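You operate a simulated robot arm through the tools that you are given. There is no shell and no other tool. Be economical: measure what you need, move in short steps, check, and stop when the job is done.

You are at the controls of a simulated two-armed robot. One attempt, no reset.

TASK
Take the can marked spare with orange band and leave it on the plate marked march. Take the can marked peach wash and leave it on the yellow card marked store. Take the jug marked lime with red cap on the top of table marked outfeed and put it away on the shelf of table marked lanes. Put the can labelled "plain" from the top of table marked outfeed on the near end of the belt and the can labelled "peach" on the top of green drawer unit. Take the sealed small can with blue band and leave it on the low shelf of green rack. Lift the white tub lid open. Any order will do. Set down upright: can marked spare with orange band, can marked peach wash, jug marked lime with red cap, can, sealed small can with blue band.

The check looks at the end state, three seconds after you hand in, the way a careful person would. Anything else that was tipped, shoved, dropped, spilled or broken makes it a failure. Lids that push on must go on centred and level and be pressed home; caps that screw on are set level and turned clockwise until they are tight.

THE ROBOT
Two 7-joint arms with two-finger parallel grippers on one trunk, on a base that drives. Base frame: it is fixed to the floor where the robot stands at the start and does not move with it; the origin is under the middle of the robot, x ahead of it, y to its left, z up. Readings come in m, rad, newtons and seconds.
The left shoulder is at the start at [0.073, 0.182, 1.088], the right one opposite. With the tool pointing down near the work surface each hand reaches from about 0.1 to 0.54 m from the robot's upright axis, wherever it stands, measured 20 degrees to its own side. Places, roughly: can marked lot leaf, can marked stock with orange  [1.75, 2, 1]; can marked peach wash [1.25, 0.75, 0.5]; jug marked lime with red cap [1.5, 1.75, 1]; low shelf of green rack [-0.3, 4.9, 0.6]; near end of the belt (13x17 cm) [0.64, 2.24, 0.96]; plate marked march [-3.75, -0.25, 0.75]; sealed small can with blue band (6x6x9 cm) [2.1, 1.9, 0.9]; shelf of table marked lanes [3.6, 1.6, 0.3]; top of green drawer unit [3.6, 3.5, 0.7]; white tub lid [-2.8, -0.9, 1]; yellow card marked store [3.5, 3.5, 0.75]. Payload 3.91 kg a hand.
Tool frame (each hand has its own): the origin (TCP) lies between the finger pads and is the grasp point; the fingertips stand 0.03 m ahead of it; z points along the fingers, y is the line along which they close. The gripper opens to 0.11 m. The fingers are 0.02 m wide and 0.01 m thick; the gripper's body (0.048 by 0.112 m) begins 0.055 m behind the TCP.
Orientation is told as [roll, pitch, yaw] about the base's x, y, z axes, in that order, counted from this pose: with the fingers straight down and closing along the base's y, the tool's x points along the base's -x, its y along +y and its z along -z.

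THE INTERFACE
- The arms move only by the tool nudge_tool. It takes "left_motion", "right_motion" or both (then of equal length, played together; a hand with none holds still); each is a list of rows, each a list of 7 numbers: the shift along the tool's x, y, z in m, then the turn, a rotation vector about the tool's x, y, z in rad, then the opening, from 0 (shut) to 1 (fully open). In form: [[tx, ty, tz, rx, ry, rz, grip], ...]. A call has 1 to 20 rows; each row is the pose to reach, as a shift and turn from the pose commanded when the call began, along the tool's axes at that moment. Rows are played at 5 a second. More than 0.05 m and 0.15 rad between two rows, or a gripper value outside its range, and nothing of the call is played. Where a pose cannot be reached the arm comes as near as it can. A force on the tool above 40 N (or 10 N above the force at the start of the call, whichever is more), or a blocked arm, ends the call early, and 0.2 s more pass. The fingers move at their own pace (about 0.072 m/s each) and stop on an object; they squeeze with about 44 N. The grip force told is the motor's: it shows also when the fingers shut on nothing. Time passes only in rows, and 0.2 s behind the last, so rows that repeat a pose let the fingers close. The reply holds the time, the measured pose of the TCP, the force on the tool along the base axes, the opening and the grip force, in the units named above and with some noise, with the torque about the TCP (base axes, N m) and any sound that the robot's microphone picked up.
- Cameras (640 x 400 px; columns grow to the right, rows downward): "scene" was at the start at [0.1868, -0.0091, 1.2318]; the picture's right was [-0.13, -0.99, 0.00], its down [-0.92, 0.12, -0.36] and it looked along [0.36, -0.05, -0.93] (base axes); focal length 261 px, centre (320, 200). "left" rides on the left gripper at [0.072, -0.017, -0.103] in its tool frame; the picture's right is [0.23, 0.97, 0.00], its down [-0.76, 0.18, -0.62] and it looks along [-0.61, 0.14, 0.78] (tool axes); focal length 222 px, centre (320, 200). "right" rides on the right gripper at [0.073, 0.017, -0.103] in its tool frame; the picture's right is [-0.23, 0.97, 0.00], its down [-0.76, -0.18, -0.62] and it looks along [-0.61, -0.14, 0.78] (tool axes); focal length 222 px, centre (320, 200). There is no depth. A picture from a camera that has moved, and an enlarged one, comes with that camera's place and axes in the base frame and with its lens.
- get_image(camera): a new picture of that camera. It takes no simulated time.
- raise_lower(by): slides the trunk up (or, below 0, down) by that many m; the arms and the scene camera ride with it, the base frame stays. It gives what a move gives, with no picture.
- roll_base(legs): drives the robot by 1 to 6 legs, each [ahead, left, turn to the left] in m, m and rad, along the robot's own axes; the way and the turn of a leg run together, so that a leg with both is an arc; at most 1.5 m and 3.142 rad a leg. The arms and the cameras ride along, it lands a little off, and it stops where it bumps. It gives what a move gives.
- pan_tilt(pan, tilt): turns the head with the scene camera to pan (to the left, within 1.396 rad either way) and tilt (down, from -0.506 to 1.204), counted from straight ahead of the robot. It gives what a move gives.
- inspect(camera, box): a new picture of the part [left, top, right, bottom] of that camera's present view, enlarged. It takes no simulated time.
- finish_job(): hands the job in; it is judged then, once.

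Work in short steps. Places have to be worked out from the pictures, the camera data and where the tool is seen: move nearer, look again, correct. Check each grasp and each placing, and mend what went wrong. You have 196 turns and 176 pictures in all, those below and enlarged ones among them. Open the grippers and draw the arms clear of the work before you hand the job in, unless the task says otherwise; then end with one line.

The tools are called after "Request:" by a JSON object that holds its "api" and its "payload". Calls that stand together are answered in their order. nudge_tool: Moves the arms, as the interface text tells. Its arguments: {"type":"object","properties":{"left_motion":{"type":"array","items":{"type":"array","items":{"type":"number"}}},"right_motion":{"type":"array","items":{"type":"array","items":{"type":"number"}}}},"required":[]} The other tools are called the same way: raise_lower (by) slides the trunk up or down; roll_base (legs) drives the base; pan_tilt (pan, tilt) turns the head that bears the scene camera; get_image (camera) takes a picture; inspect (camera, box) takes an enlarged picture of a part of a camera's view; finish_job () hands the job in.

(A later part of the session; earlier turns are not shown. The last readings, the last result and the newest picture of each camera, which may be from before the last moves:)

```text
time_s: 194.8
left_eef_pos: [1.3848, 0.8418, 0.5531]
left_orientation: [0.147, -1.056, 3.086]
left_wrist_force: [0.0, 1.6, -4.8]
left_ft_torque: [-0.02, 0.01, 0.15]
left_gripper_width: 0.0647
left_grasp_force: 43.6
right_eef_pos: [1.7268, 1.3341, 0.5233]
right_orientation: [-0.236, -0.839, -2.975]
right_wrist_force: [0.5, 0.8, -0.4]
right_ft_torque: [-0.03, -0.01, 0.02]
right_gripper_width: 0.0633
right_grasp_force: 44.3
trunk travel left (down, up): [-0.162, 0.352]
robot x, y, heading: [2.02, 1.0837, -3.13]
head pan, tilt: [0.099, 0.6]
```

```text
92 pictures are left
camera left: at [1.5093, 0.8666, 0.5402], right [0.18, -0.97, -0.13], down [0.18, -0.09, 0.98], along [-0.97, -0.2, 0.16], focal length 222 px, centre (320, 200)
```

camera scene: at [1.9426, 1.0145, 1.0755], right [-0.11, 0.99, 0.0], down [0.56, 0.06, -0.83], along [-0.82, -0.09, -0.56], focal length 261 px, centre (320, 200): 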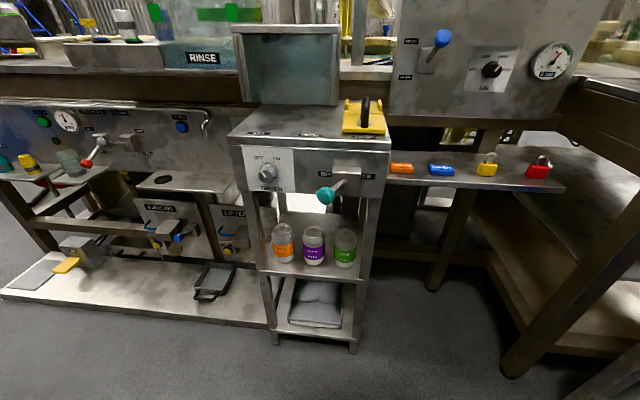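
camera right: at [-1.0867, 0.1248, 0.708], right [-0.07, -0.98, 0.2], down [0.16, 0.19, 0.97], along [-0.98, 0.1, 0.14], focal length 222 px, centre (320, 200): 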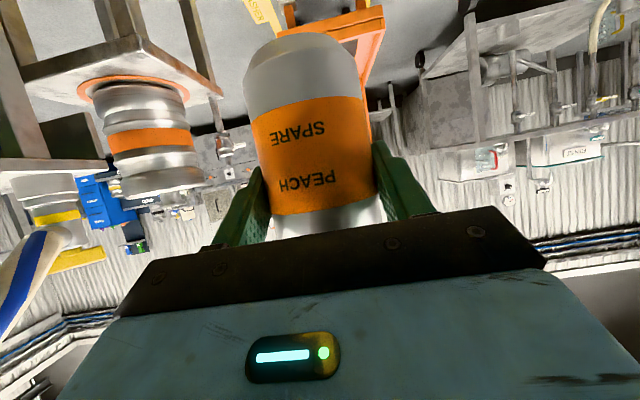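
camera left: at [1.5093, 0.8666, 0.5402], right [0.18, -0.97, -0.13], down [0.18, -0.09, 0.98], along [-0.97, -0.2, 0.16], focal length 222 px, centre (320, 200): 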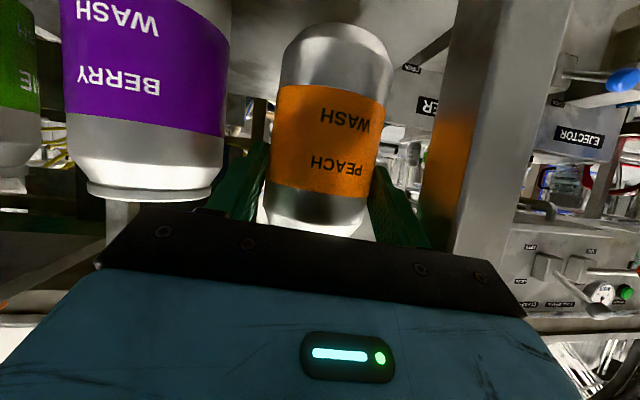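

Lifted free. I back straight out, raise the trunk, and drive north between the outfeed and lanes tables toward the green drawer unit.

Request:
{"api": "roll_base", "payload": {"legs": [[-0.4, 0, 0], [-0.4, 0, 0]]}}

Request:
{"api": "raise_lower", "payload": {"by": 0.25}}

Request:
{"api": "roll_base", "payload": {"legs": [[0, 0, -1.56], [0.9, 0, 0], [0.7, 0, 0]]}}

Request:
{"api": "pan_tilt", "payload": {"pan": -0.8, "tilt": 0.4}}

Request:
{"api": "get_image", "payload": {"camera": "scene"}}

Request:
{"api": "pan_tilt", "payload": {"pan": 0.9, "tilt": 0.4}}

Request:
{"api": "get_image", "payload": {"camera": "scene"}}

```text
time_s: 199.4
left_eef_pos: [2.1853, 0.8565, 0.5543]
left_orientation: [0.145, -1.059, 3.085]
left_wrist_force: [0.0, 0.5, -3.4]
left_ft_torque: [0.02, -0.03, 0.01]
left_gripper_width: 0.0647
left_grasp_force: 44.2
right_eef_pos: [2.528, 1.349, 0.5214]
right_orientation: [-0.238, -0.839, -2.976]
right_wrist_force: [-0.3, 0.7, -0.3]
right_ft_torque: [0.01, -0.06, 0.02]
right_gripper_width: 0.0633
right_grasp_force: 43.9
trunk travel left (down, up): [-0.162, 0.352]
robot x, y, heading: [2.8208, 1.099, -3.126]
head pan, tilt: [0.099, 0.6]
```

```text
time_s: 202.0
left_eef_pos: [2.1847, 0.8568, 0.8022]
left_orientation: [0.145, -1.057, 3.086]
left_wrist_force: [-0.6, 0.5, -4.4]
left_ft_torque: [-0.01, -0.05, 0.01]
left_gripper_width: 0.0644
left_grasp_force: 44.6
right_eef_pos: [2.5276, 1.3486, 0.7723]
right_orientation: [-0.236, -0.838, -2.974]
right_wrist_force: [-0.4, -0.4, 0.1]
right_ft_torque: [0.05, -0.01, -0.01]
right_gripper_width: 0.0637
right_grasp_force: 44.2
trunk travel left (down, up): [-0.412, 0.102]
robot x, y, heading: [2.8221, 1.0977, -3.126]
head pan, tilt: [0.099, 0.6]
```

```text
time_s: 205.8
left_eef_pos: [2.5204, 1.7042, 0.7904]
left_orientation: [0.146, -1.023, 1.611]
left_wrist_force: [-0.3, 0.4, -3.2]
left_ft_torque: [-0.06, -0.05, -0.01]
left_gripper_width: 0.0642
left_grasp_force: 44.6
right_eef_pos: [3.0431, 1.4128, 0.7738]
right_orientation: [-0.24, -0.841, 1.824]
right_wrist_force: [0.0, -0.1, 0.0]
right_ft_torque: [0.01, -0.03, 0.03]
right_gripper_width: 0.0632
right_grasp_force: 44.0
trunk travel left (down, up): [-0.412, 0.102]
robot x, y, heading: [2.8215, 1.0971, 1.675]
head pan, tilt: [0.099, 0.6]
stopped in leg 1: the force on the tool passed its limit at 51 N (the readings are from after the stop); the commanded pose is now the measured one
```

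```text
time_s: 207.0
left_eef_pos: [2.5208, 1.705, 0.7915]
left_orientation: [0.144, -1.027, 1.612]
left_wrist_force: [0.0, -0.1, -4.1]
left_ft_torque: [-0.06, 0.01, 0.01]
left_gripper_width: 0.0641
left_grasp_force: 44.2
right_eef_pos: [3.043, 1.4133, 0.7724]
right_orientation: [-0.238, -0.84, 1.826]
right_wrist_force: [0.9, 0.4, 0.1]
right_ft_torque: [0.01, -0.01, 0.0]
right_gripper_width: 0.0632
right_grasp_force: 43.7
trunk travel left (down, up): [-0.412, 0.102]
robot x, y, heading: [2.8188, 1.1008, 1.673]
head pan, tilt: [-0.799, 0.4]
```

```text
91 pictures are left
camera scene: at [2.8684, 1.2759, 1.3613], right [0.77, -0.64, 0.0], down [-0.25, -0.3, -0.92], along [0.59, 0.71, -0.39], focal length 261 px, centre (320, 200)
```

scene: 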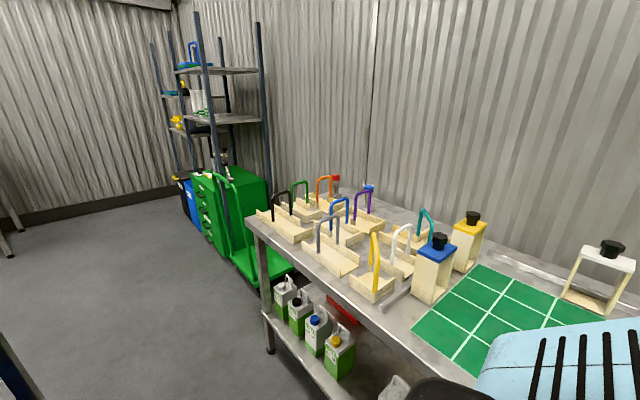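

```text
time_s: 208.8
left_eef_pos: [2.5205, 1.7057, 0.7911]
left_orientation: [0.143, -1.026, 1.612]
left_wrist_force: [0.1, 0.0, -5.0]
left_ft_torque: [-0.07, -0.03, 0.01]
left_gripper_width: 0.0643
left_grasp_force: 44.0
right_eef_pos: [3.0435, 1.4117, 0.7717]
right_orientation: [-0.239, -0.839, 1.825]
right_wrist_force: [0.6, -0.8, -1.3]
right_ft_torque: [0.03, 0.0, 0.01]
right_gripper_width: 0.0636
right_grasp_force: 44.2
trunk travel left (down, up): [-0.412, 0.102]
robot x, y, heading: [2.8188, 1.0989, 1.678]
head pan, tilt: [0.901, 0.4]
```

```text
90 pictures are left
camera scene: at [2.7309, 1.2544, 1.3613], right [0.54, 0.84, 0.0], down [0.33, -0.21, -0.92], along [-0.78, 0.49, -0.39], focal length 261 px, centre (320, 200)
```

scene: 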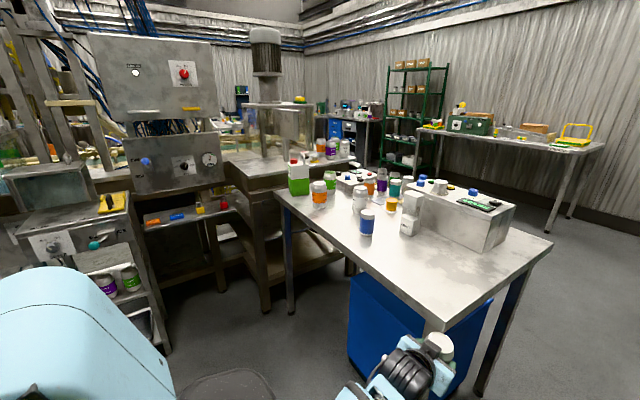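

The left-held can brushed the outfeed table's corner. I back off, check the grip, and draw the left hand in before passing.

Request:
{"api": "roll_base", "payload": {"legs": [[-0.25, 0, -0.1]]}}

Request:
{"api": "nudge_tool", "payload": {"left_motion": [[0.003, -0.029, -0.035, 0, 0, 0, 0.2], [0.006, -0.058, -0.07, 0, 0, 0, 0.2], [0.009, -0.088, -0.106, 0, 0, 0, 0.2], [0.012, -0.117, -0.141, 0, 0, 0, 0.2]]}}

Request:
{"api": "get_image", "payload": {"camera": "left"}}

Request:
{"api": "pan_tilt", "payload": {"pan": 0.5, "tilt": 0.6}}

Request:
{"api": "get_image", "payload": {"camera": "scene"}}

```text
time_s: 210.6
left_eef_pos: [2.5954, 1.4848, 0.7916]
left_orientation: [0.141, -1.025, 1.512]
left_wrist_force: [-0.3, -0.2, -3.5]
left_ft_torque: [-0.1, -0.02, -0.01]
left_gripper_width: 0.0642
left_grasp_force: 44.4
right_eef_pos: [3.0864, 1.1406, 0.7726]
right_orientation: [-0.239, -0.84, 1.727]
right_wrist_force: [0.1, 0.2, -0.2]
right_ft_torque: [-0.02, 0.07, -0.02]
right_gripper_width: 0.0636
right_grasp_force: 43.8
trunk travel left (down, up): [-0.412, 0.102]
robot x, y, heading: [2.8335, 0.8499, 1.573]
head pan, tilt: [0.901, 0.4]
```

```text
time_s: 211.6
left_eef_pos: [2.644, 1.3891, 0.8371]
left_orientation: [0.555, -1.013, 1.165]
left_wrist_force: [-0.4, 0.0, -3.7]
left_ft_torque: [-0.03, -0.05, -0.02]
left_gripper_width: 0.0644
left_grasp_force: 43.5
right_eef_pos: [3.088, 1.1408, 0.7727]
right_orientation: [-0.237, -0.839, 1.727]
right_wrist_force: [0.1, 0.8, 0.0]
right_ft_torque: [-0.01, 0.02, -0.02]
right_gripper_width: 0.0638
right_grasp_force: 44.5
trunk travel left (down, up): [-0.412, 0.102]
robot x, y, heading: [2.832, 0.8531, 1.573]
head pan, tilt: [0.901, 0.4]
stopped in row 4 (left hand): the arm was blocked; the commanded pose is now the measured one
```

```text
89 pictures are left
camera left: at [2.6657, 1.2642, 0.8187], right [-0.98, -0.18, 0.08], down [0.11, -0.19, 0.98], along [-0.16, 0.97, 0.2], focal length 222 px, centre (320, 200)
```

left: 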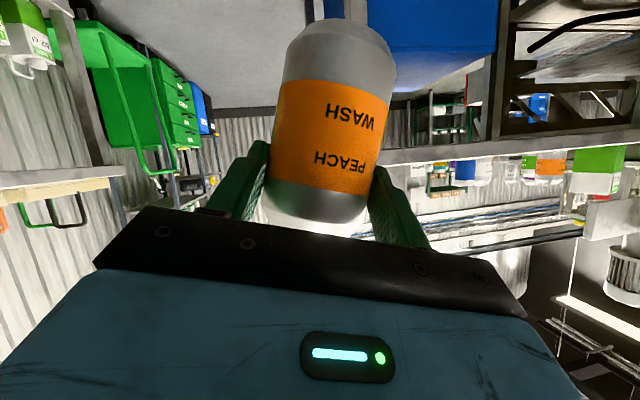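

```text
time_s: 212.4
left_eef_pos: [2.643, 1.3874, 0.839]
left_orientation: [0.555, -1.014, 1.163]
left_wrist_force: [0.0, -0.3, -4.1]
left_ft_torque: [-0.08, -0.02, -0.02]
left_gripper_width: 0.0644
left_grasp_force: 44.0
right_eef_pos: [3.087, 1.1427, 0.7723]
right_orientation: [-0.238, -0.839, 1.727]
right_wrist_force: [-0.7, 0.1, -0.4]
right_ft_torque: [-0.01, -0.03, 0.01]
right_gripper_width: 0.0635
right_grasp_force: 44.4
trunk travel left (down, up): [-0.412, 0.102]
robot x, y, heading: [2.8367, 0.8508, 1.578]
head pan, tilt: [0.499, 0.6]
```

```text
88 pictures are left
camera scene: at [2.7903, 1.0352, 1.3431], right [0.87, 0.48, 0.0], down [0.27, -0.49, -0.83], along [-0.4, 0.72, -0.56], focal length 261 px, centre (320, 200)
```

scene: 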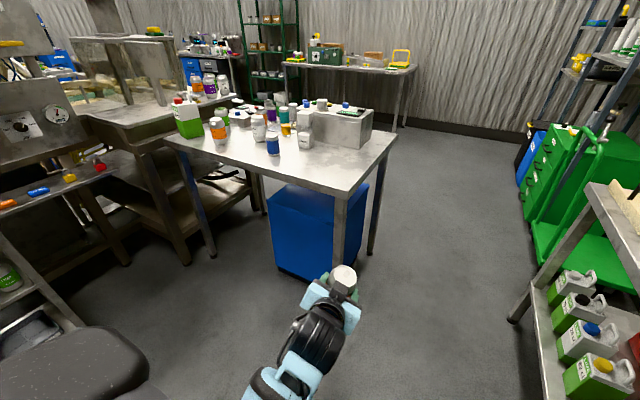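

The grip is sound and the aisle is wide enough. I drive north in two steps.

Request:
{"api": "roll_base", "payload": {"legs": [[0.9, -0.02, 0], [1.0, 0, 0]]}}

Request:
{"api": "pan_tilt", "payload": {"pan": -0.7, "tilt": 0.5}}

Request:
{"api": "get_image", "payload": {"camera": "scene"}}

```text
time_s: 221.9
left_eef_pos: [2.6452, 3.2852, 0.8403]
left_orientation: [0.556, -1.016, 1.166]
left_wrist_force: [-0.3, 0.2, -3.9]
left_ft_torque: [-0.07, -0.04, 0.04]
left_gripper_width: 0.064
left_grasp_force: 43.8
right_eef_pos: [3.0885, 3.0408, 0.7726]
right_orientation: [-0.239, -0.839, 1.73]
right_wrist_force: [-0.3, 0.6, -0.6]
right_ft_torque: [0.02, -0.04, 0.03]
right_gripper_width: 0.0633
right_grasp_force: 43.9
trunk travel left (down, up): [-0.412, 0.102]
robot x, y, heading: [2.8371, 2.7496, 1.581]
head pan, tilt: [0.499, 0.6]
```

```text
time_s: 223.3
left_eef_pos: [2.6436, 3.2848, 0.8386]
left_orientation: [0.555, -1.017, 1.169]
left_wrist_force: [0.5, -0.6, -3.1]
left_ft_torque: [-0.04, -0.06, -0.03]
left_gripper_width: 0.0645
left_grasp_force: 43.5
right_eef_pos: [3.087, 3.0401, 0.7725]
right_orientation: [-0.239, -0.84, 1.731]
right_wrist_force: [-0.2, -1.0, -1.2]
right_ft_torque: [-0.02, -0.02, 0.0]
right_gripper_width: 0.0635
right_grasp_force: 43.5
trunk travel left (down, up): [-0.412, 0.102]
robot x, y, heading: [2.8372, 2.7482, 1.581]
head pan, tilt: [-0.7, 0.499]
```

```text
87 pictures are left
camera scene: at [2.8932, 2.9255, 1.3522], right [0.77, -0.64, 0.0], down [-0.3, -0.37, -0.88], along [0.56, 0.68, -0.48], focal length 261 px, centre (320, 200)
```

scene: 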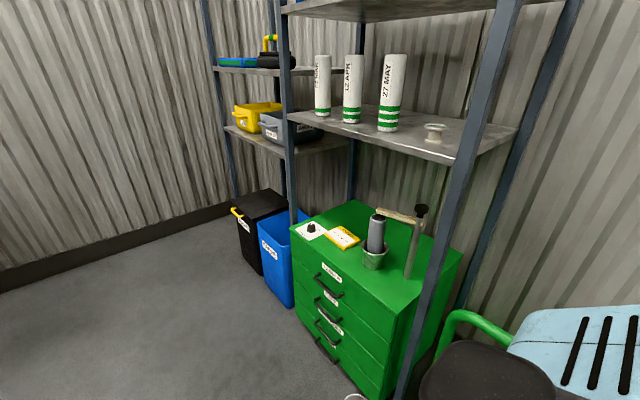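

The yellow card sits on the green drawer unit at about (3.47,3.49). I move to (2.65,3.3), turn to face it (east), and look.

Request:
{"api": "roll_base", "payload": {"legs": [[0.55, 0.19, 0], [0, 0, -1.581]]}}

Request:
{"api": "pan_tilt", "payload": {"pan": 0.1, "tilt": 0.6}}

Request:
{"api": "get_image", "payload": {"camera": "scene"}}

Request:
{"api": "get_image", "payload": {"camera": "left"}}

```text
time_s: 230.4
left_eef_pos: [3.174, 3.492, 0.8381]
left_orientation: [0.554, -1.016, -0.394]
left_wrist_force: [1.0, 0.8, -3.6]
left_ft_torque: [-0.02, 0.07, 0.0]
left_gripper_width: 0.064
left_grasp_force: 43.8
right_eef_pos: [2.9336, 3.047, 0.7711]
right_orientation: [-0.239, -0.839, 0.171]
right_wrist_force: [-0.5, 0.4, -0.7]
right_ft_torque: [0.02, 0.01, 0.0]
right_gripper_width: 0.0632
right_grasp_force: 43.8
trunk travel left (down, up): [-0.412, 0.102]
robot x, y, heading: [2.6406, 3.2965, 0.024]
head pan, tilt: [-0.7, 0.499]
```

```text
time_s: 231.6
left_eef_pos: [3.1736, 3.4926, 0.838]
left_orientation: [0.555, -1.014, -0.392]
left_wrist_force: [-0.6, 0.1, -3.8]
left_ft_torque: [-0.02, 0.08, 0.0]
left_gripper_width: 0.064
left_grasp_force: 43.9
right_eef_pos: [2.9329, 3.047, 0.773]
right_orientation: [-0.24, -0.839, 0.169]
right_wrist_force: [-0.2, -0.5, 0.5]
right_ft_torque: [0.01, 0.02, 0.02]
right_gripper_width: 0.0634
right_grasp_force: 44.1
trunk travel left (down, up): [-0.412, 0.102]
robot x, y, heading: [2.6398, 3.2953, 0.027]
head pan, tilt: [0.099, 0.6]
```

```text
86 pictures are left
camera scene: at [2.8364, 3.3056, 1.3431], right [0.12, -0.99, 0.0], down [-0.56, -0.07, -0.82], along [0.82, 0.1, -0.57], focal length 261 px, centre (320, 200)
```

scene: 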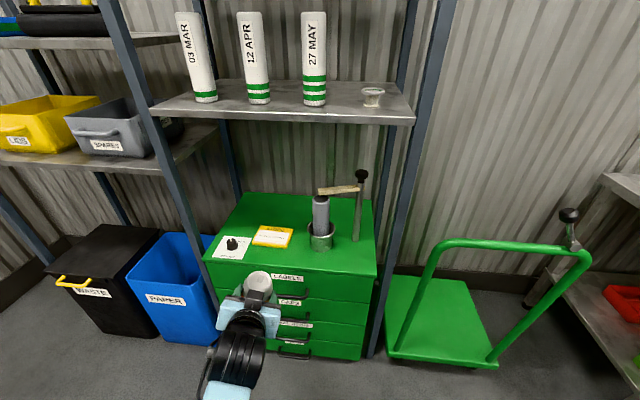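

```text
85 pictures are left
camera left: at [3.051, 3.469, 0.8189], right [-0.2, 0.98, 0.08], down [-0.19, -0.12, 0.98], along [0.96, 0.18, 0.2], focal length 222 px, centre (320, 200)
```

left: 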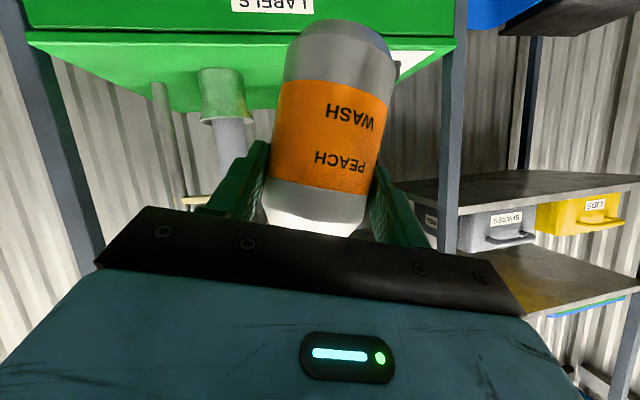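

The card is at about (3.55,3.57), unit top z≈0.66. I level the can (it's tilted ~12°) and drive 22 cm closer.

Request:
{"api": "nudge_tool", "payload": {"left_motion": [[0, 0, 0, 0.052, 0.007, -0.093, 0.2], [0, 0, 0, 0.103, 0.013, -0.186, 0.2]]}}

Request:
{"api": "roll_base", "payload": {"legs": [[0.22, 0.06, -0.02]]}}

Request:
{"api": "get_image", "payload": {"camera": "left"}}

Request:
{"api": "get_image", "payload": {"camera": "scene"}}

```text
time_s: 232.2
left_eef_pos: [3.1732, 3.4978, 0.8363]
left_orientation: [0.175, -1.066, -0.064]
left_wrist_force: [0.5, -0.2, -3.8]
left_ft_torque: [-0.03, 0.07, 0.0]
left_gripper_width: 0.0642
left_grasp_force: 43.8
right_eef_pos: [2.9329, 3.046, 0.7729]
right_orientation: [-0.24, -0.84, 0.172]
right_wrist_force: [0.3, -0.9, -0.3]
right_ft_torque: [0.03, -0.01, -0.02]
right_gripper_width: 0.0634
right_grasp_force: 44.2
trunk travel left (down, up): [-0.412, 0.102]
robot x, y, heading: [2.6425, 3.2934, 0.018]
head pan, tilt: [0.099, 0.6]
```

```text
time_s: 233.9
left_eef_pos: [3.3992, 3.55, 0.8374]
left_orientation: [0.176, -1.066, -0.084]
left_wrist_force: [-0.8, -0.5, -4.3]
left_ft_torque: [-0.01, 0.06, -0.03]
left_gripper_width: 0.0642
left_grasp_force: 44.0
right_eef_pos: [3.1494, 3.1037, 0.7724]
right_orientation: [-0.238, -0.839, 0.152]
right_wrist_force: [-0.7, 0.9, -0.3]
right_ft_torque: [0.04, -0.01, -0.01]
right_gripper_width: 0.0636
right_grasp_force: 43.9
trunk travel left (down, up): [-0.412, 0.102]
robot x, y, heading: [2.86, 3.355, 0.002]
head pan, tilt: [0.099, 0.6]
```

```text
84 pictures are left
camera left: at [3.2757, 3.5252, 0.8225], right [-0.18, 0.98, -0.12], down [-0.19, 0.08, 0.98], along [0.97, 0.2, 0.17], focal length 222 px, centre (320, 200)
```

left: 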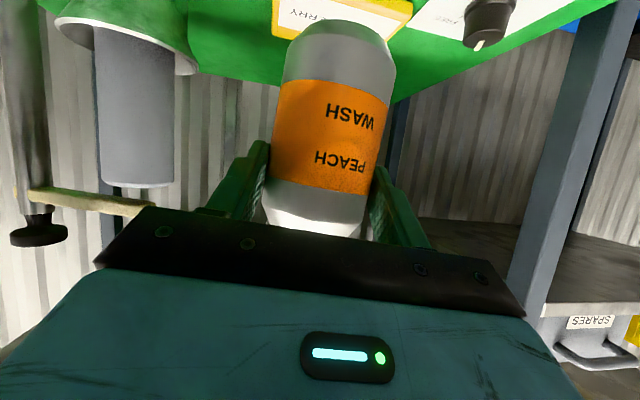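

```text
83 pictures are left
camera scene: at [3.058, 3.3648, 1.343], right [0.1, -0.99, 0.0], down [-0.56, -0.06, -0.82], along [0.82, 0.08, -0.57], focal length 261 px, centre (320, 200)
```

scene: 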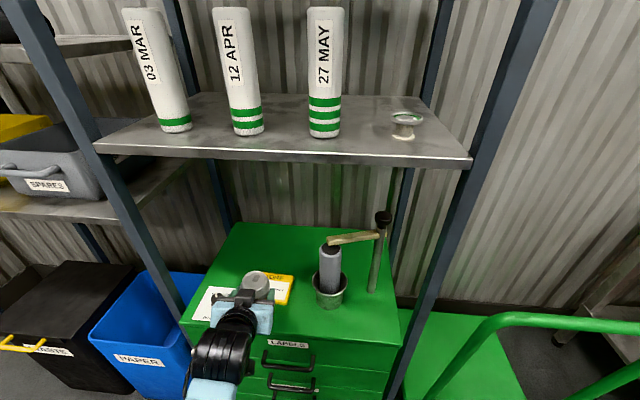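

I zoom to verify the card text and its exact place.

Request:
{"api": "inspect", "payload": {"camera": "scene", "box": [170, 220, 330, 320]}}

Request:
{"api": "inspect", "payload": {"camera": "left", "box": [240, 0, 440, 80]}}

```text
4.00 times, centred on (250, 270) of scene
camera zoom: at [3.058, 3.3648, 1.343], right [0.1, -0.99, 0.0], down [-0.56, -0.06, -0.82], along [0.82, 0.08, -0.57], focal length 1042 px, centre (600, -80)
```

zoom: 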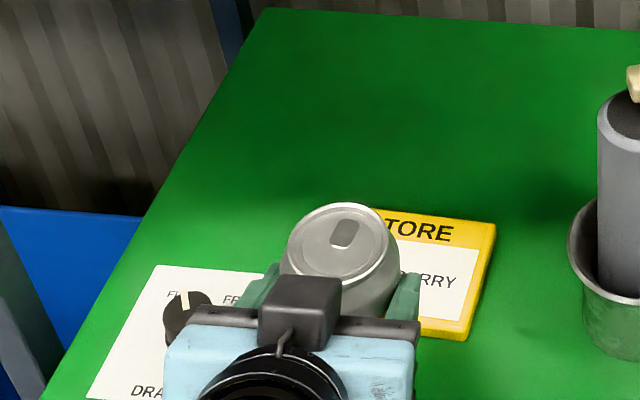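

```text
3.20 times, centred on (340, 40) of left
camera zoom: at [3.2757, 3.5252, 0.8225], right [-0.18, 0.98, -0.12], down [-0.19, 0.08, 0.98], along [0.97, 0.2, 0.17], focal length 711 px, centre (256, 712)
```

zoom: 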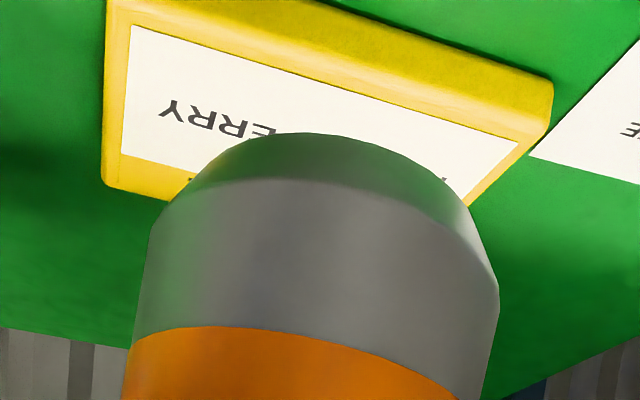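

Text reads "STORE ...", card centre ≈(3.54,3.566). I move forward 12.5 cm and left 2 cm, then lower until contact.

Request:
{"api": "nudge_tool", "payload": {"left_motion": [[-0.02, 0.004, 0.037, 0, 0, 0, 0.2], [-0.04, 0.009, 0.074, 0, 0, 0, 0.2], [-0.0594, 0.0131, 0.1114, 0, 0, 0, 0.2]]}}

Request:
{"api": "inspect", "payload": {"camera": "scene", "box": [170, 200, 330, 320]}}

Request:
{"api": "get_image", "payload": {"camera": "left"}}

```text
time_s: 234.7
left_eef_pos: [3.5247, 3.5712, 0.8371]
left_orientation: [0.173, -1.068, -0.081]
left_wrist_force: [0.1, 0.3, -3.7]
left_ft_torque: [-0.04, 0.08, 0.01]
left_gripper_width: 0.064
left_grasp_force: 44.0
right_eef_pos: [3.1503, 3.1036, 0.7725]
right_orientation: [-0.24, -0.84, 0.151]
right_wrist_force: [0.0, 0.4, -0.3]
right_ft_torque: [0.0, 0.01, 0.0]
right_gripper_width: 0.0637
right_grasp_force: 44.0
trunk travel left (down, up): [-0.412, 0.102]
robot x, y, heading: [2.8603, 3.3581, 0.003]
head pan, tilt: [0.099, 0.6]
```

```text
3.33 times, centred on (250, 260) of scene
camera zoom: at [3.0582, 3.3647, 1.3429], right [0.1, -0.99, 0.0], down [-0.56, -0.06, -0.82], along [0.82, 0.08, -0.57], focal length 869 px, centre (553, 0)
```

zoom: 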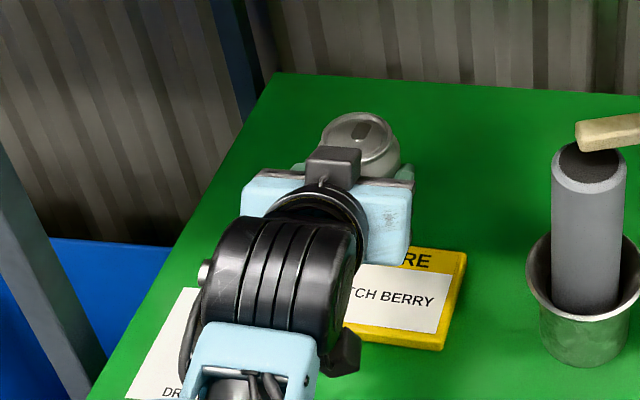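

```text
79 pictures are left
camera left: at [3.4005, 3.547, 0.8222], right [-0.18, 0.98, -0.12], down [-0.19, 0.08, 0.98], along [0.97, 0.2, 0.17], focal length 222 px, centre (320, 200)
```

left: 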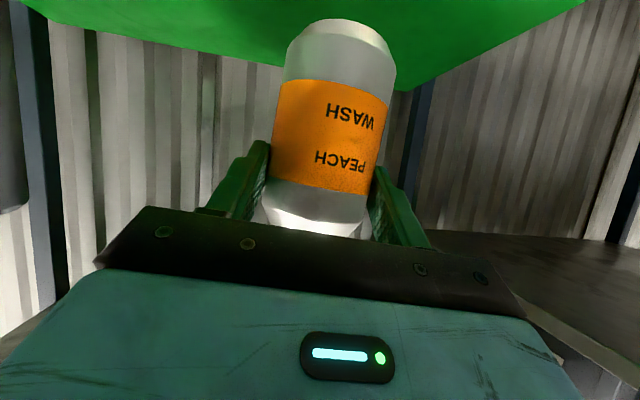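

The can is centred above the card. I lower until contact.

Request:
{"api": "nudge_tool", "payload": {"left_motion": [[0.026, -0.0025, 0.0143, 0, 0, 0, 0.2], [0.0437, -0.004, 0.0238, 0, 0, 0, 0.2], [0.0525, -0.005, 0.0286, 0, 0, 0, 0.2], [0.057, -0.0055, 0.031, 0, 0, 0, 0.2], [0.0612, -0.006, 0.0333, 0, 0, 0, 0.2], [0.0656, -0.0064, 0.0357, 0, 0, 0, 0.2], [0.07, -0.0068, 0.038, 0, 0, 0, 0.2], [0.0744, -0.0072, 0.0405, 0, 0, 0, 0.2], [0.0788, -0.0077, 0.0428, 0, 0, 0, 0.2], [0.083, -0.008, 0.0452, 0, 0, 0, 0.2]]}}

```text
time_s: 236.9
left_eef_pos: [3.5252, 3.5721, 0.7535]
left_orientation: [0.182, -1.09, -0.088]
left_wrist_force: [2.1, 3.9, 32.9]
left_ft_torque: [-0.32, -0.59, 0.1]
left_gripper_width: 0.0648
left_grasp_force: 43.7
right_eef_pos: [3.1484, 3.1041, 0.7729]
right_orientation: [-0.239, -0.842, 0.151]
right_wrist_force: [-1.0, 0.3, -0.3]
right_ft_torque: [0.01, -0.02, 0.02]
right_gripper_width: 0.0631
right_grasp_force: 44.8
trunk travel left (down, up): [-0.412, 0.102]
robot x, y, heading: [2.86, 3.3589, 0.002]
head pan, tilt: [0.099, 0.6]
```

Contact (33 N). I ease up 1 cm, open, and retreat along the fingers.

Request:
{"api": "nudge_tool", "payload": {"left_motion": [[-0.0088, 0.001, -0.0048, 0, 0, 0, 0.2], [-0.0088, 0.001, -0.0048, 0, 0, 0, 0.4], [-0.0088, 0.001, -0.0048, 0, 0, 0, 0.66], [-0.0088, 0.001, -0.0048, 0, 0, 0, 0.72], [-0.0088, 0.001, -0.0348, 0, 0, 0, 0.72], [-0.0088, 0.001, -0.0748, 0, 0, 0, 0.8], [-0.0088, 0.001, -0.1148, 0, 0, 0, 0.8], [-0.0088, 0.001, -0.1548, 0, 0, 0, 0.8]]}}

Request:
{"api": "get_image", "payload": {"camera": "left"}}

```text
time_s: 238.9
left_eef_pos: [3.4074, 3.5736, 0.8422]
left_orientation: [0.28, -1.102, -0.17]
left_wrist_force: [-0.6, -0.5, -0.4]
left_ft_torque: [-0.01, -0.02, 0.01]
left_gripper_width: 0.0881
left_grasp_force: 0.1
right_eef_pos: [3.1497, 3.1042, 0.7723]
right_orientation: [-0.239, -0.839, 0.152]
right_wrist_force: [0.1, -0.4, 0.2]
right_ft_torque: [-0.01, 0.02, 0.02]
right_gripper_width: 0.0635
right_grasp_force: 44.0
trunk travel left (down, up): [-0.412, 0.102]
robot x, y, heading: [2.8605, 3.3587, 0.001]
head pan, tilt: [0.099, 0.6]
stopped in row 8 (left hand): the arm was blocked; the commanded pose is now the measured one
```

```text
78 pictures are left
camera left: at [3.283, 3.5492, 0.8205], right [-0.18, 0.98, -0.08], down [-0.23, 0.04, 0.97], along [0.96, 0.19, 0.22], focal length 222 px, centre (320, 200)
```

left: 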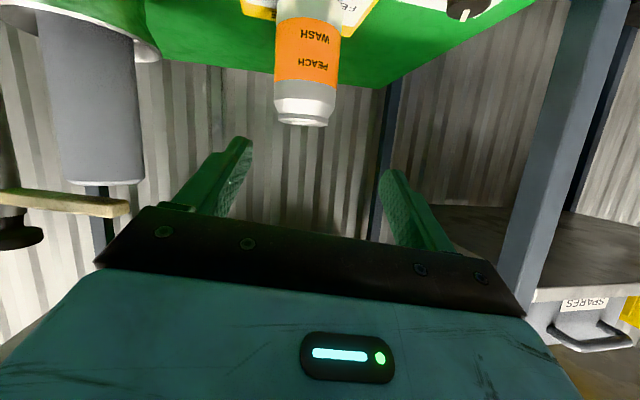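

The peach-wash can stands on the store card. Next I return to the outfeed table's south side: back off, turn north, and reverse down the aisle.

Request:
{"api": "roll_base", "payload": {"legs": [[-0.25, 0, 0], [0, 0, 1.575], [0, -0.23, 0], [-1.15, 0, 0]]}}

```text
time_s: 252.2
left_eef_pos: [2.6328, 2.7628, 0.8411]
left_orientation: [0.278, -1.102, 1.401]
left_wrist_force: [0.1, 0.4, 0.3]
left_ft_torque: [0.01, 0.01, 0.01]
left_gripper_width: 0.088
left_grasp_force: 0.1
right_eef_pos: [3.1022, 2.5056, 0.773]
right_orientation: [-0.238, -0.839, 1.722]
right_wrist_force: [0.4, -0.3, 0.1]
right_ft_torque: [0.02, 0.0, 0.0]
right_gripper_width: 0.0634
right_grasp_force: 44.2
trunk travel left (down, up): [-0.412, 0.102]
robot x, y, heading: [2.8463, 2.2191, 1.575]
head pan, tilt: [0.099, 0.6]
```

Request:
{"api": "roll_base", "payload": {"legs": [[-1.25, 0, 0], [0, 0.85, 0]]}}

Request:
{"api": "pan_tilt", "payload": {"pan": 0.0, "tilt": 0.6}}

Request:
{"api": "get_image", "payload": {"camera": "scene"}}

Request:
{"api": "inspect", "payload": {"camera": "scene", "box": [120, 60, 440, 260]}}

```text
time_s: 266.0
left_eef_pos: [1.7733, 1.5075, 0.8425]
left_orientation: [0.279, -1.101, 1.412]
left_wrist_force: [0.0, -0.3, 0.3]
left_ft_torque: [0.02, 0.01, 0.0]
left_gripper_width: 0.0881
left_grasp_force: 0.0
right_eef_pos: [2.247, 1.2551, 0.7724]
right_orientation: [-0.239, -0.839, 1.733]
right_wrist_force: [-0.1, -0.1, -0.1]
right_ft_torque: [-0.02, -0.01, 0.0]
right_gripper_width: 0.0635
right_grasp_force: 44.2
trunk travel left (down, up): [-0.412, 0.102]
robot x, y, heading: [1.9966, 0.9642, 1.581]
head pan, tilt: [0.099, 0.6]
```

```text
time_s: 266.6
left_eef_pos: [1.7748, 1.5067, 0.8414]
left_orientation: [0.28, -1.1, 1.411]
left_wrist_force: [-0.2, 0.4, 0.5]
left_ft_torque: [0.0, 0.01, 0.02]
left_gripper_width: 0.0881
left_grasp_force: 0.0
right_eef_pos: [2.2477, 1.2548, 0.7721]
right_orientation: [-0.238, -0.84, 1.732]
right_wrist_force: [-0.3, -0.4, 0.3]
right_ft_torque: [-0.01, 0.0, 0.0]
right_gripper_width: 0.0632
right_grasp_force: 43.7
trunk travel left (down, up): [-0.412, 0.102]
robot x, y, heading: [1.9967, 0.9684, 1.58]
head pan, tilt: [0.0, 0.6]
```

```text
77 pictures are left
camera scene: at [1.9935, 1.1587, 1.3432], right [1.0, 0.01, 0.0], down [0.01, -0.56, -0.83], along [-0.01, 0.83, -0.56], focal length 261 px, centre (320, 200)
```

scene: 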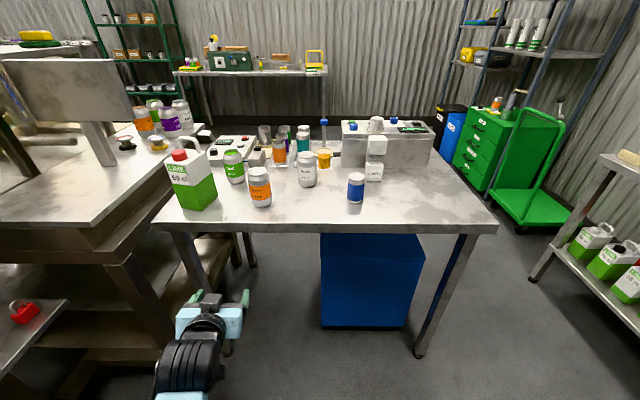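

```text
2.00 times, centred on (280, 160) of scene
camera zoom: at [1.9935, 1.1587, 1.3432], right [1.0, 0.01, 0.0], down [0.01, -0.56, -0.83], along [-0.01, 0.83, -0.56], focal length 521 px, centre (400, 280)
```

zoom: 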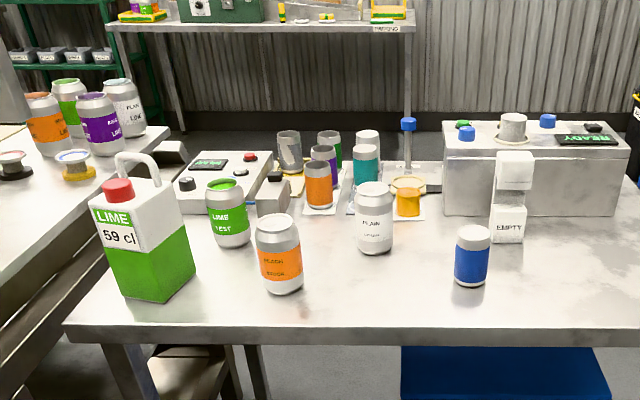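

I see the LIME jug with red cap front-left, PEACH and PLAIN cans, and the small blue can. Jug first: I raise the trunk, strafe left to line up the left hand, and look.

Request:
{"api": "raise_lower", "payload": {"by": 0.1}}

Request:
{"api": "roll_base", "payload": {"legs": [[0.0, 0.18, 0]]}}

Request:
{"api": "get_image", "payload": {"camera": "left"}}

Request:
{"api": "inspect", "payload": {"camera": "scene", "box": [150, 80, 450, 300]}}

```text
time_s: 268.0
left_eef_pos: [1.7622, 1.5311, 0.9873]
left_orientation: [0.376, -1.178, 1.334]
left_wrist_force: [0.1, 0.2, 0.2]
left_ft_torque: [0.01, 0.05, 0.04]
left_gripper_width: 0.0877
left_grasp_force: 0.0
right_eef_pos: [2.2461, 1.2552, 0.8716]
right_orientation: [-0.24, -0.837, 1.734]
right_wrist_force: [-0.8, 0.2, -0.6]
right_ft_torque: [0.02, 0.0, 0.0]
right_gripper_width: 0.0632
right_grasp_force: 44.4
trunk travel left (down, up): [-0.512, 0.002]
robot x, y, heading: [1.9945, 0.9647, 1.582]
head pan, tilt: [0.0, 0.6]
```

```text
time_s: 270.2
left_eef_pos: [1.583, 1.5293, 0.9866]
left_orientation: [0.378, -1.18, 1.335]
left_wrist_force: [0.2, -0.6, -0.1]
left_ft_torque: [0.01, 0.0, 0.03]
left_gripper_width: 0.088
left_grasp_force: 0.0
right_eef_pos: [2.0695, 1.252, 0.8724]
right_orientation: [-0.24, -0.84, 1.733]
right_wrist_force: [0.1, 0.2, 0.4]
right_ft_torque: [-0.02, -0.01, 0.04]
right_gripper_width: 0.0636
right_grasp_force: 44.1
trunk travel left (down, up): [-0.512, 0.002]
robot x, y, heading: [1.8182, 0.9626, 1.58]
head pan, tilt: [0.0, 0.6]
```

```text
75 pictures are left
camera left: at [1.6107, 1.4094, 0.9553], right [-0.98, -0.19, -0.07], down [-0.01, -0.31, 0.95], along [-0.21, 0.93, 0.3], focal length 222 px, centre (320, 200)
```

left: 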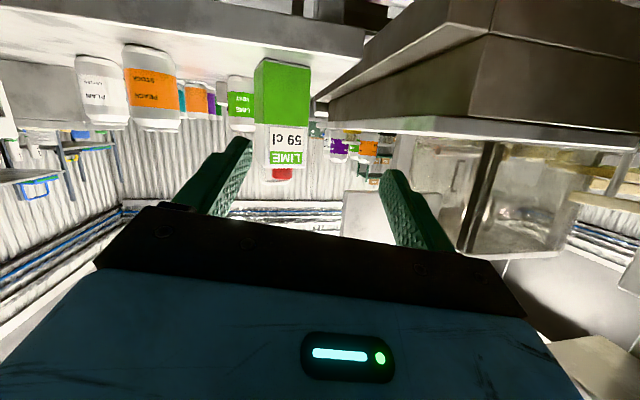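

```text
1.82 times, centred on (300, 190) of scene
camera zoom: at [1.8172, 1.0597, 1.4606], right [1.0, 0.01, 0.0], down [0.01, -0.56, -0.83], along [-0.01, 0.83, -0.56], focal length 474 px, centre (356, 218)
```

zoom: 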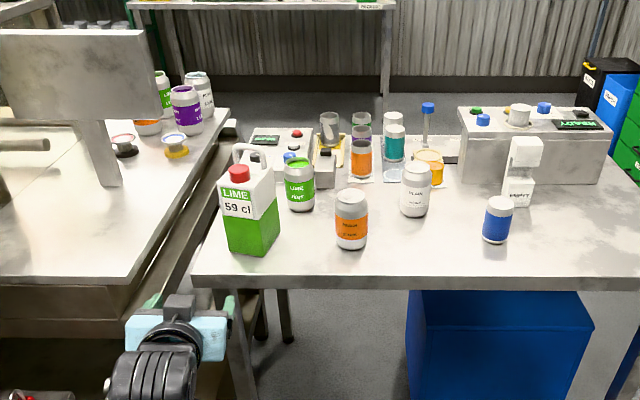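

Jug base centre ≈(1.598,1.844), rotated ~20°, about 8×7 cm. I drive 0.2 m closer and yaw/pitch the left hand to match its sides.

Request:
{"api": "roll_base", "payload": {"legs": [[0.19, 0.01, 0]]}}

Request:
{"api": "nudge_tool", "payload": {"left_motion": [[0, 0, 0, 0.117, 0.031, 0.017, 0.95], [0, 0, 0, 0.234, 0.062, 0.035, 0.98], [0, 0, 0, 0.351, 0.092, 0.052, 1], [0, 0, 0, 0.468, 0.123, 0.069, 1]]}}

Request:
{"api": "get_image", "payload": {"camera": "left"}}

```text
time_s: 271.7
left_eef_pos: [1.5709, 1.7206, 0.9885]
left_orientation: [0.378, -1.179, 1.332]
left_wrist_force: [-1.1, 0.1, 0.5]
left_ft_torque: [0.01, 0.0, -0.01]
left_gripper_width: 0.088
left_grasp_force: 0.0
right_eef_pos: [2.0575, 1.4425, 0.8719]
right_orientation: [-0.238, -0.839, 1.733]
right_wrist_force: [-0.5, -0.1, -0.1]
right_ft_torque: [0.0, 0.0, -0.05]
right_gripper_width: 0.0633
right_grasp_force: 43.6
trunk travel left (down, up): [-0.512, 0.002]
robot x, y, heading: [1.8062, 1.1488, 1.579]
head pan, tilt: [0.0, 0.6]
```

```text
time_s: 272.7
left_eef_pos: [1.5714, 1.7201, 0.9883]
left_orientation: [-0.002, -1.048, 1.232]
left_wrist_force: [-0.2, 0.2, 0.2]
left_ft_torque: [-0.01, 0.0, -0.02]
left_gripper_width: 0.1098
left_grasp_force: 0.0
right_eef_pos: [2.0583, 1.4418, 0.8734]
right_orientation: [-0.24, -0.84, 1.734]
right_wrist_force: [-0.1, -0.4, -0.2]
right_ft_torque: [0.02, 0.0, 0.0]
right_gripper_width: 0.0635
right_grasp_force: 44.2
trunk travel left (down, up): [-0.512, 0.002]
robot x, y, heading: [1.8082, 1.1498, 1.581]
head pan, tilt: [0.0, 0.6]
```

```text
73 pictures are left
camera left: at [1.5455, 1.5953, 0.9778], right [-0.96, 0.22, -0.2], down [-0.22, -0.09, 0.97], along [0.19, 0.97, 0.14], focal length 222 px, centre (320, 200)
```

left: 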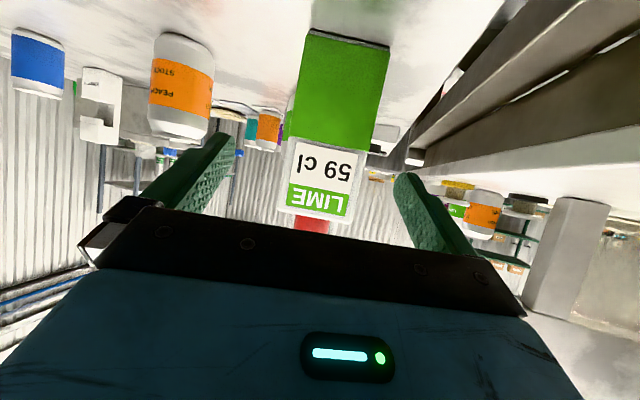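

The jug faces the hand squarely. I shift 1.3 cm, advance along the fingers and close on the jug body.

Request:
{"api": "nudge_tool", "payload": {"left_motion": [[-0.006, 0.013, 0.03, 0, 0, 0, 1], [-0.012, 0.013, 0.065, 0, 0, 0, 1], [-0.018, 0.013, 0.1, 0, 0, 0, 1], [-0.019, 0.013, 0.125, 0, 0, 0, 1], [-0.019, 0.013, 0.125, 0, 0, 0, 0.6], [-0.019, 0.013, 0.125, 0, 0, 0, 0.4], [-0.019, 0.013, 0.125, 0, 0, 0, 0.4]]}}

Request:
{"api": "get_image", "payload": {"camera": "left"}}

```text
time_s: 274.3
left_eef_pos: [1.5965, 1.835, 0.9417]
left_orientation: [0.0, -1.048, 1.231]
left_wrist_force: [-1.5, 0.9, 0.4]
left_ft_torque: [0.35, 0.21, 0.15]
left_gripper_width: 0.076
left_grasp_force: 43.9
right_eef_pos: [2.0575, 1.4415, 0.8723]
right_orientation: [-0.24, -0.839, 1.732]
right_wrist_force: [-0.1, -0.2, -0.4]
right_ft_torque: [-0.02, 0.0, -0.03]
right_gripper_width: 0.0635
right_grasp_force: 44.1
trunk travel left (down, up): [-0.512, 0.002]
robot x, y, heading: [1.8061, 1.15, 1.581]
head pan, tilt: [0.0, 0.6]
```

```text
72 pictures are left
camera left: at [1.5711, 1.7102, 0.9312], right [-0.96, 0.22, -0.2], down [-0.22, -0.09, 0.97], along [0.19, 0.97, 0.14], focal length 222 px, centre (320, 200)
```

left: 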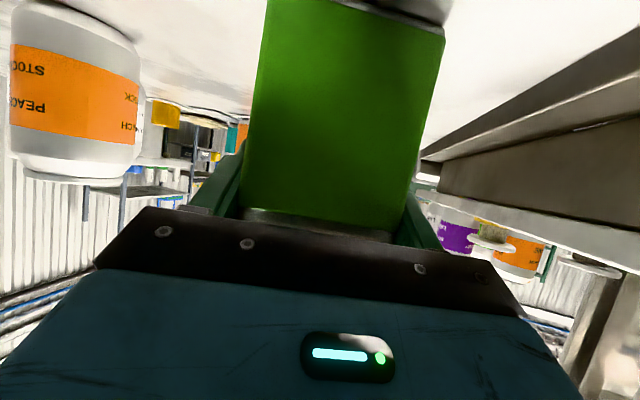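

Gripped (7.6 cm wide). I lift 7 cm and back away from the table.

Request:
{"api": "nudge_tool", "payload": {"left_motion": [[-0.03, 0, -0.0175, 0, 0, 0, 0.4], [-0.0606, 0, -0.035, 0, 0, 0, 0.4]]}}

Request:
{"api": "roll_base", "payload": {"legs": [[-0.35, -0.05, 0]]}}

Request:
{"api": "get_image", "payload": {"camera": "scene"}}

```text
time_s: 274.9
left_eef_pos: [1.5964, 1.8343, 1.0118]
left_orientation: [0.001, -1.047, 1.234]
left_wrist_force: [0.0, 0.2, -7.2]
left_ft_torque: [-0.13, 0.05, 0.02]
left_gripper_width: 0.0759
left_grasp_force: 43.7
right_eef_pos: [2.0585, 1.4431, 0.8733]
right_orientation: [-0.239, -0.84, 1.733]
right_wrist_force: [0.8, 0.1, 0.0]
right_ft_torque: [-0.01, 0.01, -0.04]
right_gripper_width: 0.0636
right_grasp_force: 43.5
trunk travel left (down, up): [-0.512, 0.002]
robot x, y, heading: [1.8059, 1.1521, 1.582]
head pan, tilt: [0.0, 0.6]
```

```text
time_s: 277.2
left_eef_pos: [1.6516, 1.484, 1.0107]
left_orientation: [0.001, -1.047, 1.232]
left_wrist_force: [-0.4, -1.0, -7.8]
left_ft_torque: [-0.1, 0.08, 0.0]
left_gripper_width: 0.076
left_grasp_force: 44.0
right_eef_pos: [2.1117, 1.0924, 0.8732]
right_orientation: [-0.239, -0.841, 1.732]
right_wrist_force: [0.2, 0.3, 0.4]
right_ft_torque: [0.0, -0.04, 0.0]
right_gripper_width: 0.0636
right_grasp_force: 44.1
trunk travel left (down, up): [-0.512, 0.002]
robot x, y, heading: [1.8631, 0.7994, 1.582]
head pan, tilt: [0.0, 0.6]
```

```text
71 pictures are left
camera scene: at [1.8589, 0.8985, 1.4605], right [1.0, 0.01, 0.0], down [0.01, -0.57, -0.82], along [-0.01, 0.82, -0.57], focal length 261 px, centre (320, 200)
```

scene: 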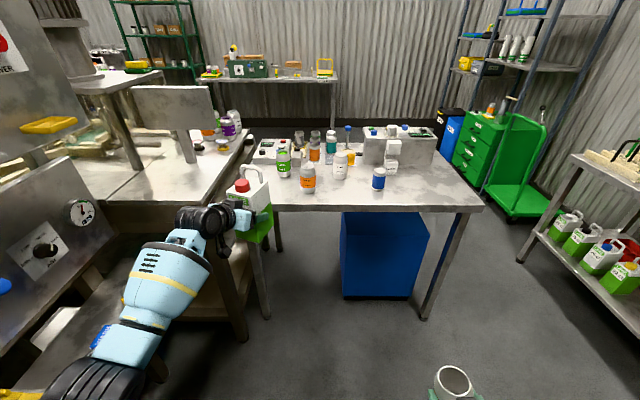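

I turn to face the lanes table (east) and approach its shelf.

Request:
{"api": "roll_base", "payload": {"legs": [[-0.2, 0, 0], [0, 0, -1.582], [0.4, 0.7, 0]]}}

Request:
{"api": "pan_tilt", "payload": {"pan": 0.0, "tilt": 0.55}}

Request:
{"api": "get_image", "payload": {"camera": "scene"}}

```text
time_s: 288.9
left_eef_pos: [2.9578, 1.4979, 1.0112]
left_orientation: [0.0, -1.046, -0.361]
left_wrist_force: [-0.1, -0.2, -7.1]
left_ft_torque: [0.05, 0.1, -0.01]
left_gripper_width: 0.076
left_grasp_force: 43.7
right_eef_pos: [2.5537, 1.0491, 0.8722]
right_orientation: [-0.239, -0.84, 0.14]
right_wrist_force: [-1.1, 0.5, 0.9]
right_ft_torque: [0.04, -0.02, -0.01]
right_gripper_width: 0.0634
right_grasp_force: 43.5
trunk travel left (down, up): [-0.512, 0.002]
robot x, y, heading: [2.2713, 1.302, -0.008]
head pan, tilt: [0.0, 0.6]
```

```text
time_s: 289.5
left_eef_pos: [2.9559, 1.4998, 1.0102]
left_orientation: [0.001, -1.043, -0.36]
left_wrist_force: [0.2, -0.3, -7.7]
left_ft_torque: [0.05, 0.17, 0.01]
left_gripper_width: 0.0762
left_grasp_force: 44.0
right_eef_pos: [2.5527, 1.0488, 0.8722]
right_orientation: [-0.238, -0.839, 0.14]
right_wrist_force: [0.1, -0.1, 0.6]
right_ft_torque: [-0.02, -0.01, 0.01]
right_gripper_width: 0.0634
right_grasp_force: 43.8
trunk travel left (down, up): [-0.512, 0.002]
robot x, y, heading: [2.2721, 1.3053, -0.011]
head pan, tilt: [0.0, 0.55]
```

```text
70 pictures are left
camera scene: at [2.3698, 1.3031, 1.465], right [-0.01, -1.0, 0.0], down [-0.52, 0.01, -0.85], along [0.85, -0.01, -0.52], focal length 261 px, centre (320, 200)
```

scene: 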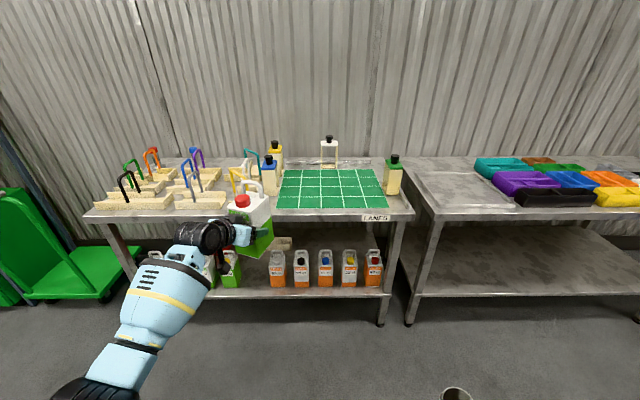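

The shelf has green jugs at left, orange at right, with a gap between. I lower the trunk to see and work at shelf level.

Request:
{"api": "raise_lower", "payload": {"by": -0.4}}

Request:
{"api": "get_image", "payload": {"camera": "scene"}}

```text
time_s: 293.4
left_eef_pos: [2.9564, 1.4989, 0.6119]
left_orientation: [0.0, -1.048, -0.362]
left_wrist_force: [-0.3, -0.1, -7.9]
left_ft_torque: [0.08, 0.14, -0.03]
left_gripper_width: 0.0758
left_grasp_force: 44.4
right_eef_pos: [2.5507, 1.0478, 0.4596]
right_orientation: [-0.233, -0.802, 0.132]
right_wrist_force: [-0.4, 0.6, -0.3]
right_ft_torque: [0.0, 0.02, 0.0]
right_gripper_width: 0.0633
right_grasp_force: 44.1
trunk travel left (down, up): [-0.112, 0.402]
robot x, y, heading: [2.2688, 1.3052, -0.016]
head pan, tilt: [0.0, 0.55]
```

```text
69 pictures are left
camera scene: at [2.5711, 1.3004, 1.0195], right [-0.01, -1.0, 0.0], down [-0.52, 0.01, -0.85], along [0.85, -0.01, -0.52], focal length 261 px, centre (320, 200)
```

scene: 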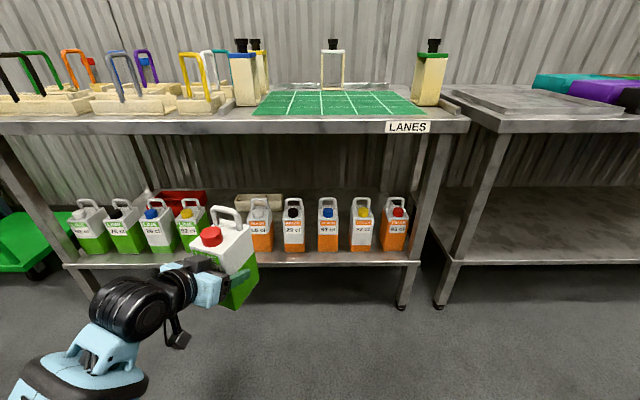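

There's a slot between the last green and the first orange jug, centred near (3.37,1.655). I square the jug to the shelf and lower further.

Request:
{"api": "nudge_tool", "payload": {"left_motion": [[-0.101, 0, -0.058, 0, 0, 0, 0.4]]}}

Request:
{"api": "nudge_tool", "payload": {"left_motion": [[0, 0, 0, -0.101, 0, -0.058, 0.4], [0, 0, 0, -0.202, 0, -0.117, 0.4], [0, 0, 0, -0.303, 0, -0.175, 0.4]]}}

Request:
{"api": "raise_lower", "payload": {"by": -0.1}}

Request:
{"api": "roll_base", "payload": {"legs": [[0.1, 0.0, 0.012]]}}

Request:
{"api": "get_image", "payload": {"camera": "left"}}

Request:
{"api": "get_image", "payload": {"camera": "scene"}}

```text
refused: row 1 steps farther than a row can; nothing moved
```

```text
time_s: 294.1
left_eef_pos: [2.9561, 1.4986, 0.6119]
left_orientation: [0.0, -1.046, -0.011]
left_wrist_force: [0.5, 0.3, -6.6]
left_ft_torque: [-0.01, 0.12, -0.03]
left_gripper_width: 0.0759
left_grasp_force: 43.7
right_eef_pos: [2.5494, 1.0484, 0.4594]
right_orientation: [-0.232, -0.802, 0.133]
right_wrist_force: [0.0, 0.0, -0.4]
right_ft_torque: [-0.01, 0.02, 0.01]
right_gripper_width: 0.0636
right_grasp_force: 44.0
trunk travel left (down, up): [-0.112, 0.402]
robot x, y, heading: [2.2687, 1.3081, -0.013]
head pan, tilt: [0.0, 0.55]
```

```text
time_s: 295.5
left_eef_pos: [2.9558, 1.4992, 0.5117]
left_orientation: [0.001, -1.045, -0.012]
left_wrist_force: [-0.8, 0.1, -6.4]
left_ft_torque: [0.01, 0.15, 0.02]
left_gripper_width: 0.0761
left_grasp_force: 44.3
right_eef_pos: [2.5522, 1.0484, 0.3605]
right_orientation: [-0.239, -0.805, 0.15]
right_wrist_force: [0.0, 0.0, -0.5]
right_ft_torque: [0.0, 0.01, -0.04]
right_gripper_width: 0.0635
right_grasp_force: 43.5
trunk travel left (down, up): [-0.012, 0.502]
robot x, y, heading: [2.2695, 1.3062, -0.011]
head pan, tilt: [0.0, 0.55]
```

```text
time_s: 296.6
left_eef_pos: [3.0554, 1.5059, 0.5117]
left_orientation: [-0.001, -1.045, -0.001]
left_wrist_force: [0.3, 0.3, -7.1]
left_ft_torque: [0.03, 0.12, 0.03]
left_gripper_width: 0.0757
left_grasp_force: 43.9
right_eef_pos: [2.6549, 1.0511, 0.361]
right_orientation: [-0.239, -0.803, 0.161]
right_wrist_force: [-0.3, -0.5, -0.4]
right_ft_torque: [-0.01, 0.0, 0.0]
right_gripper_width: 0.0633
right_grasp_force: 43.7
trunk travel left (down, up): [-0.012, 0.502]
robot x, y, heading: [2.3668, 1.3047, -0.005]
head pan, tilt: [0.0, 0.55]
```

```text
68 pictures are left
camera left: at [2.9285, 1.4894, 0.5008], right [-0.11, 0.97, -0.2], down [-0.16, 0.18, 0.97], along [0.98, 0.14, 0.13], focal length 222 px, centre (320, 200)
```

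left: 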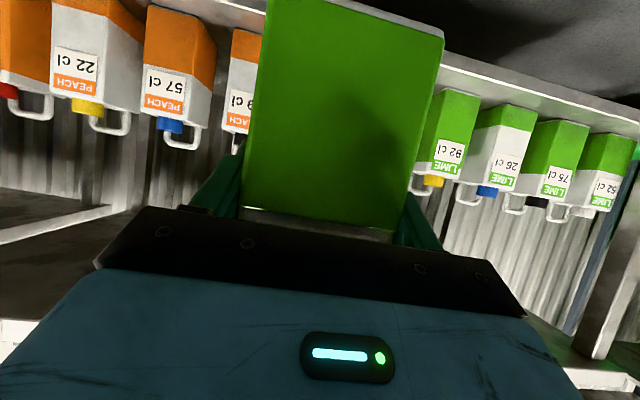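

```text
67 pictures are left
camera scene: at [2.7032, 1.3031, 0.9198], right [0.0, -1.0, 0.0], down [-0.52, 0.0, -0.85], along [0.85, 0.0, -0.52], focal length 261 px, centre (320, 200)
```

scene: 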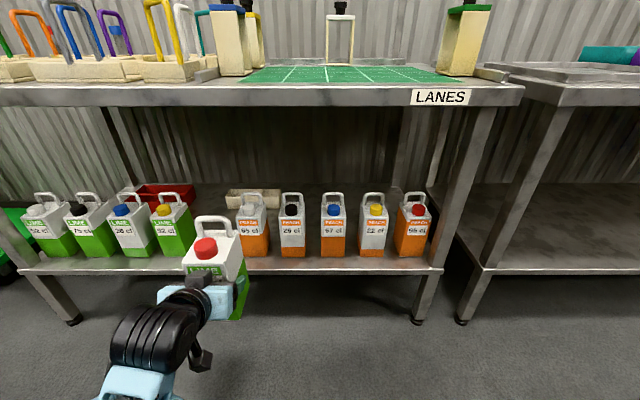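

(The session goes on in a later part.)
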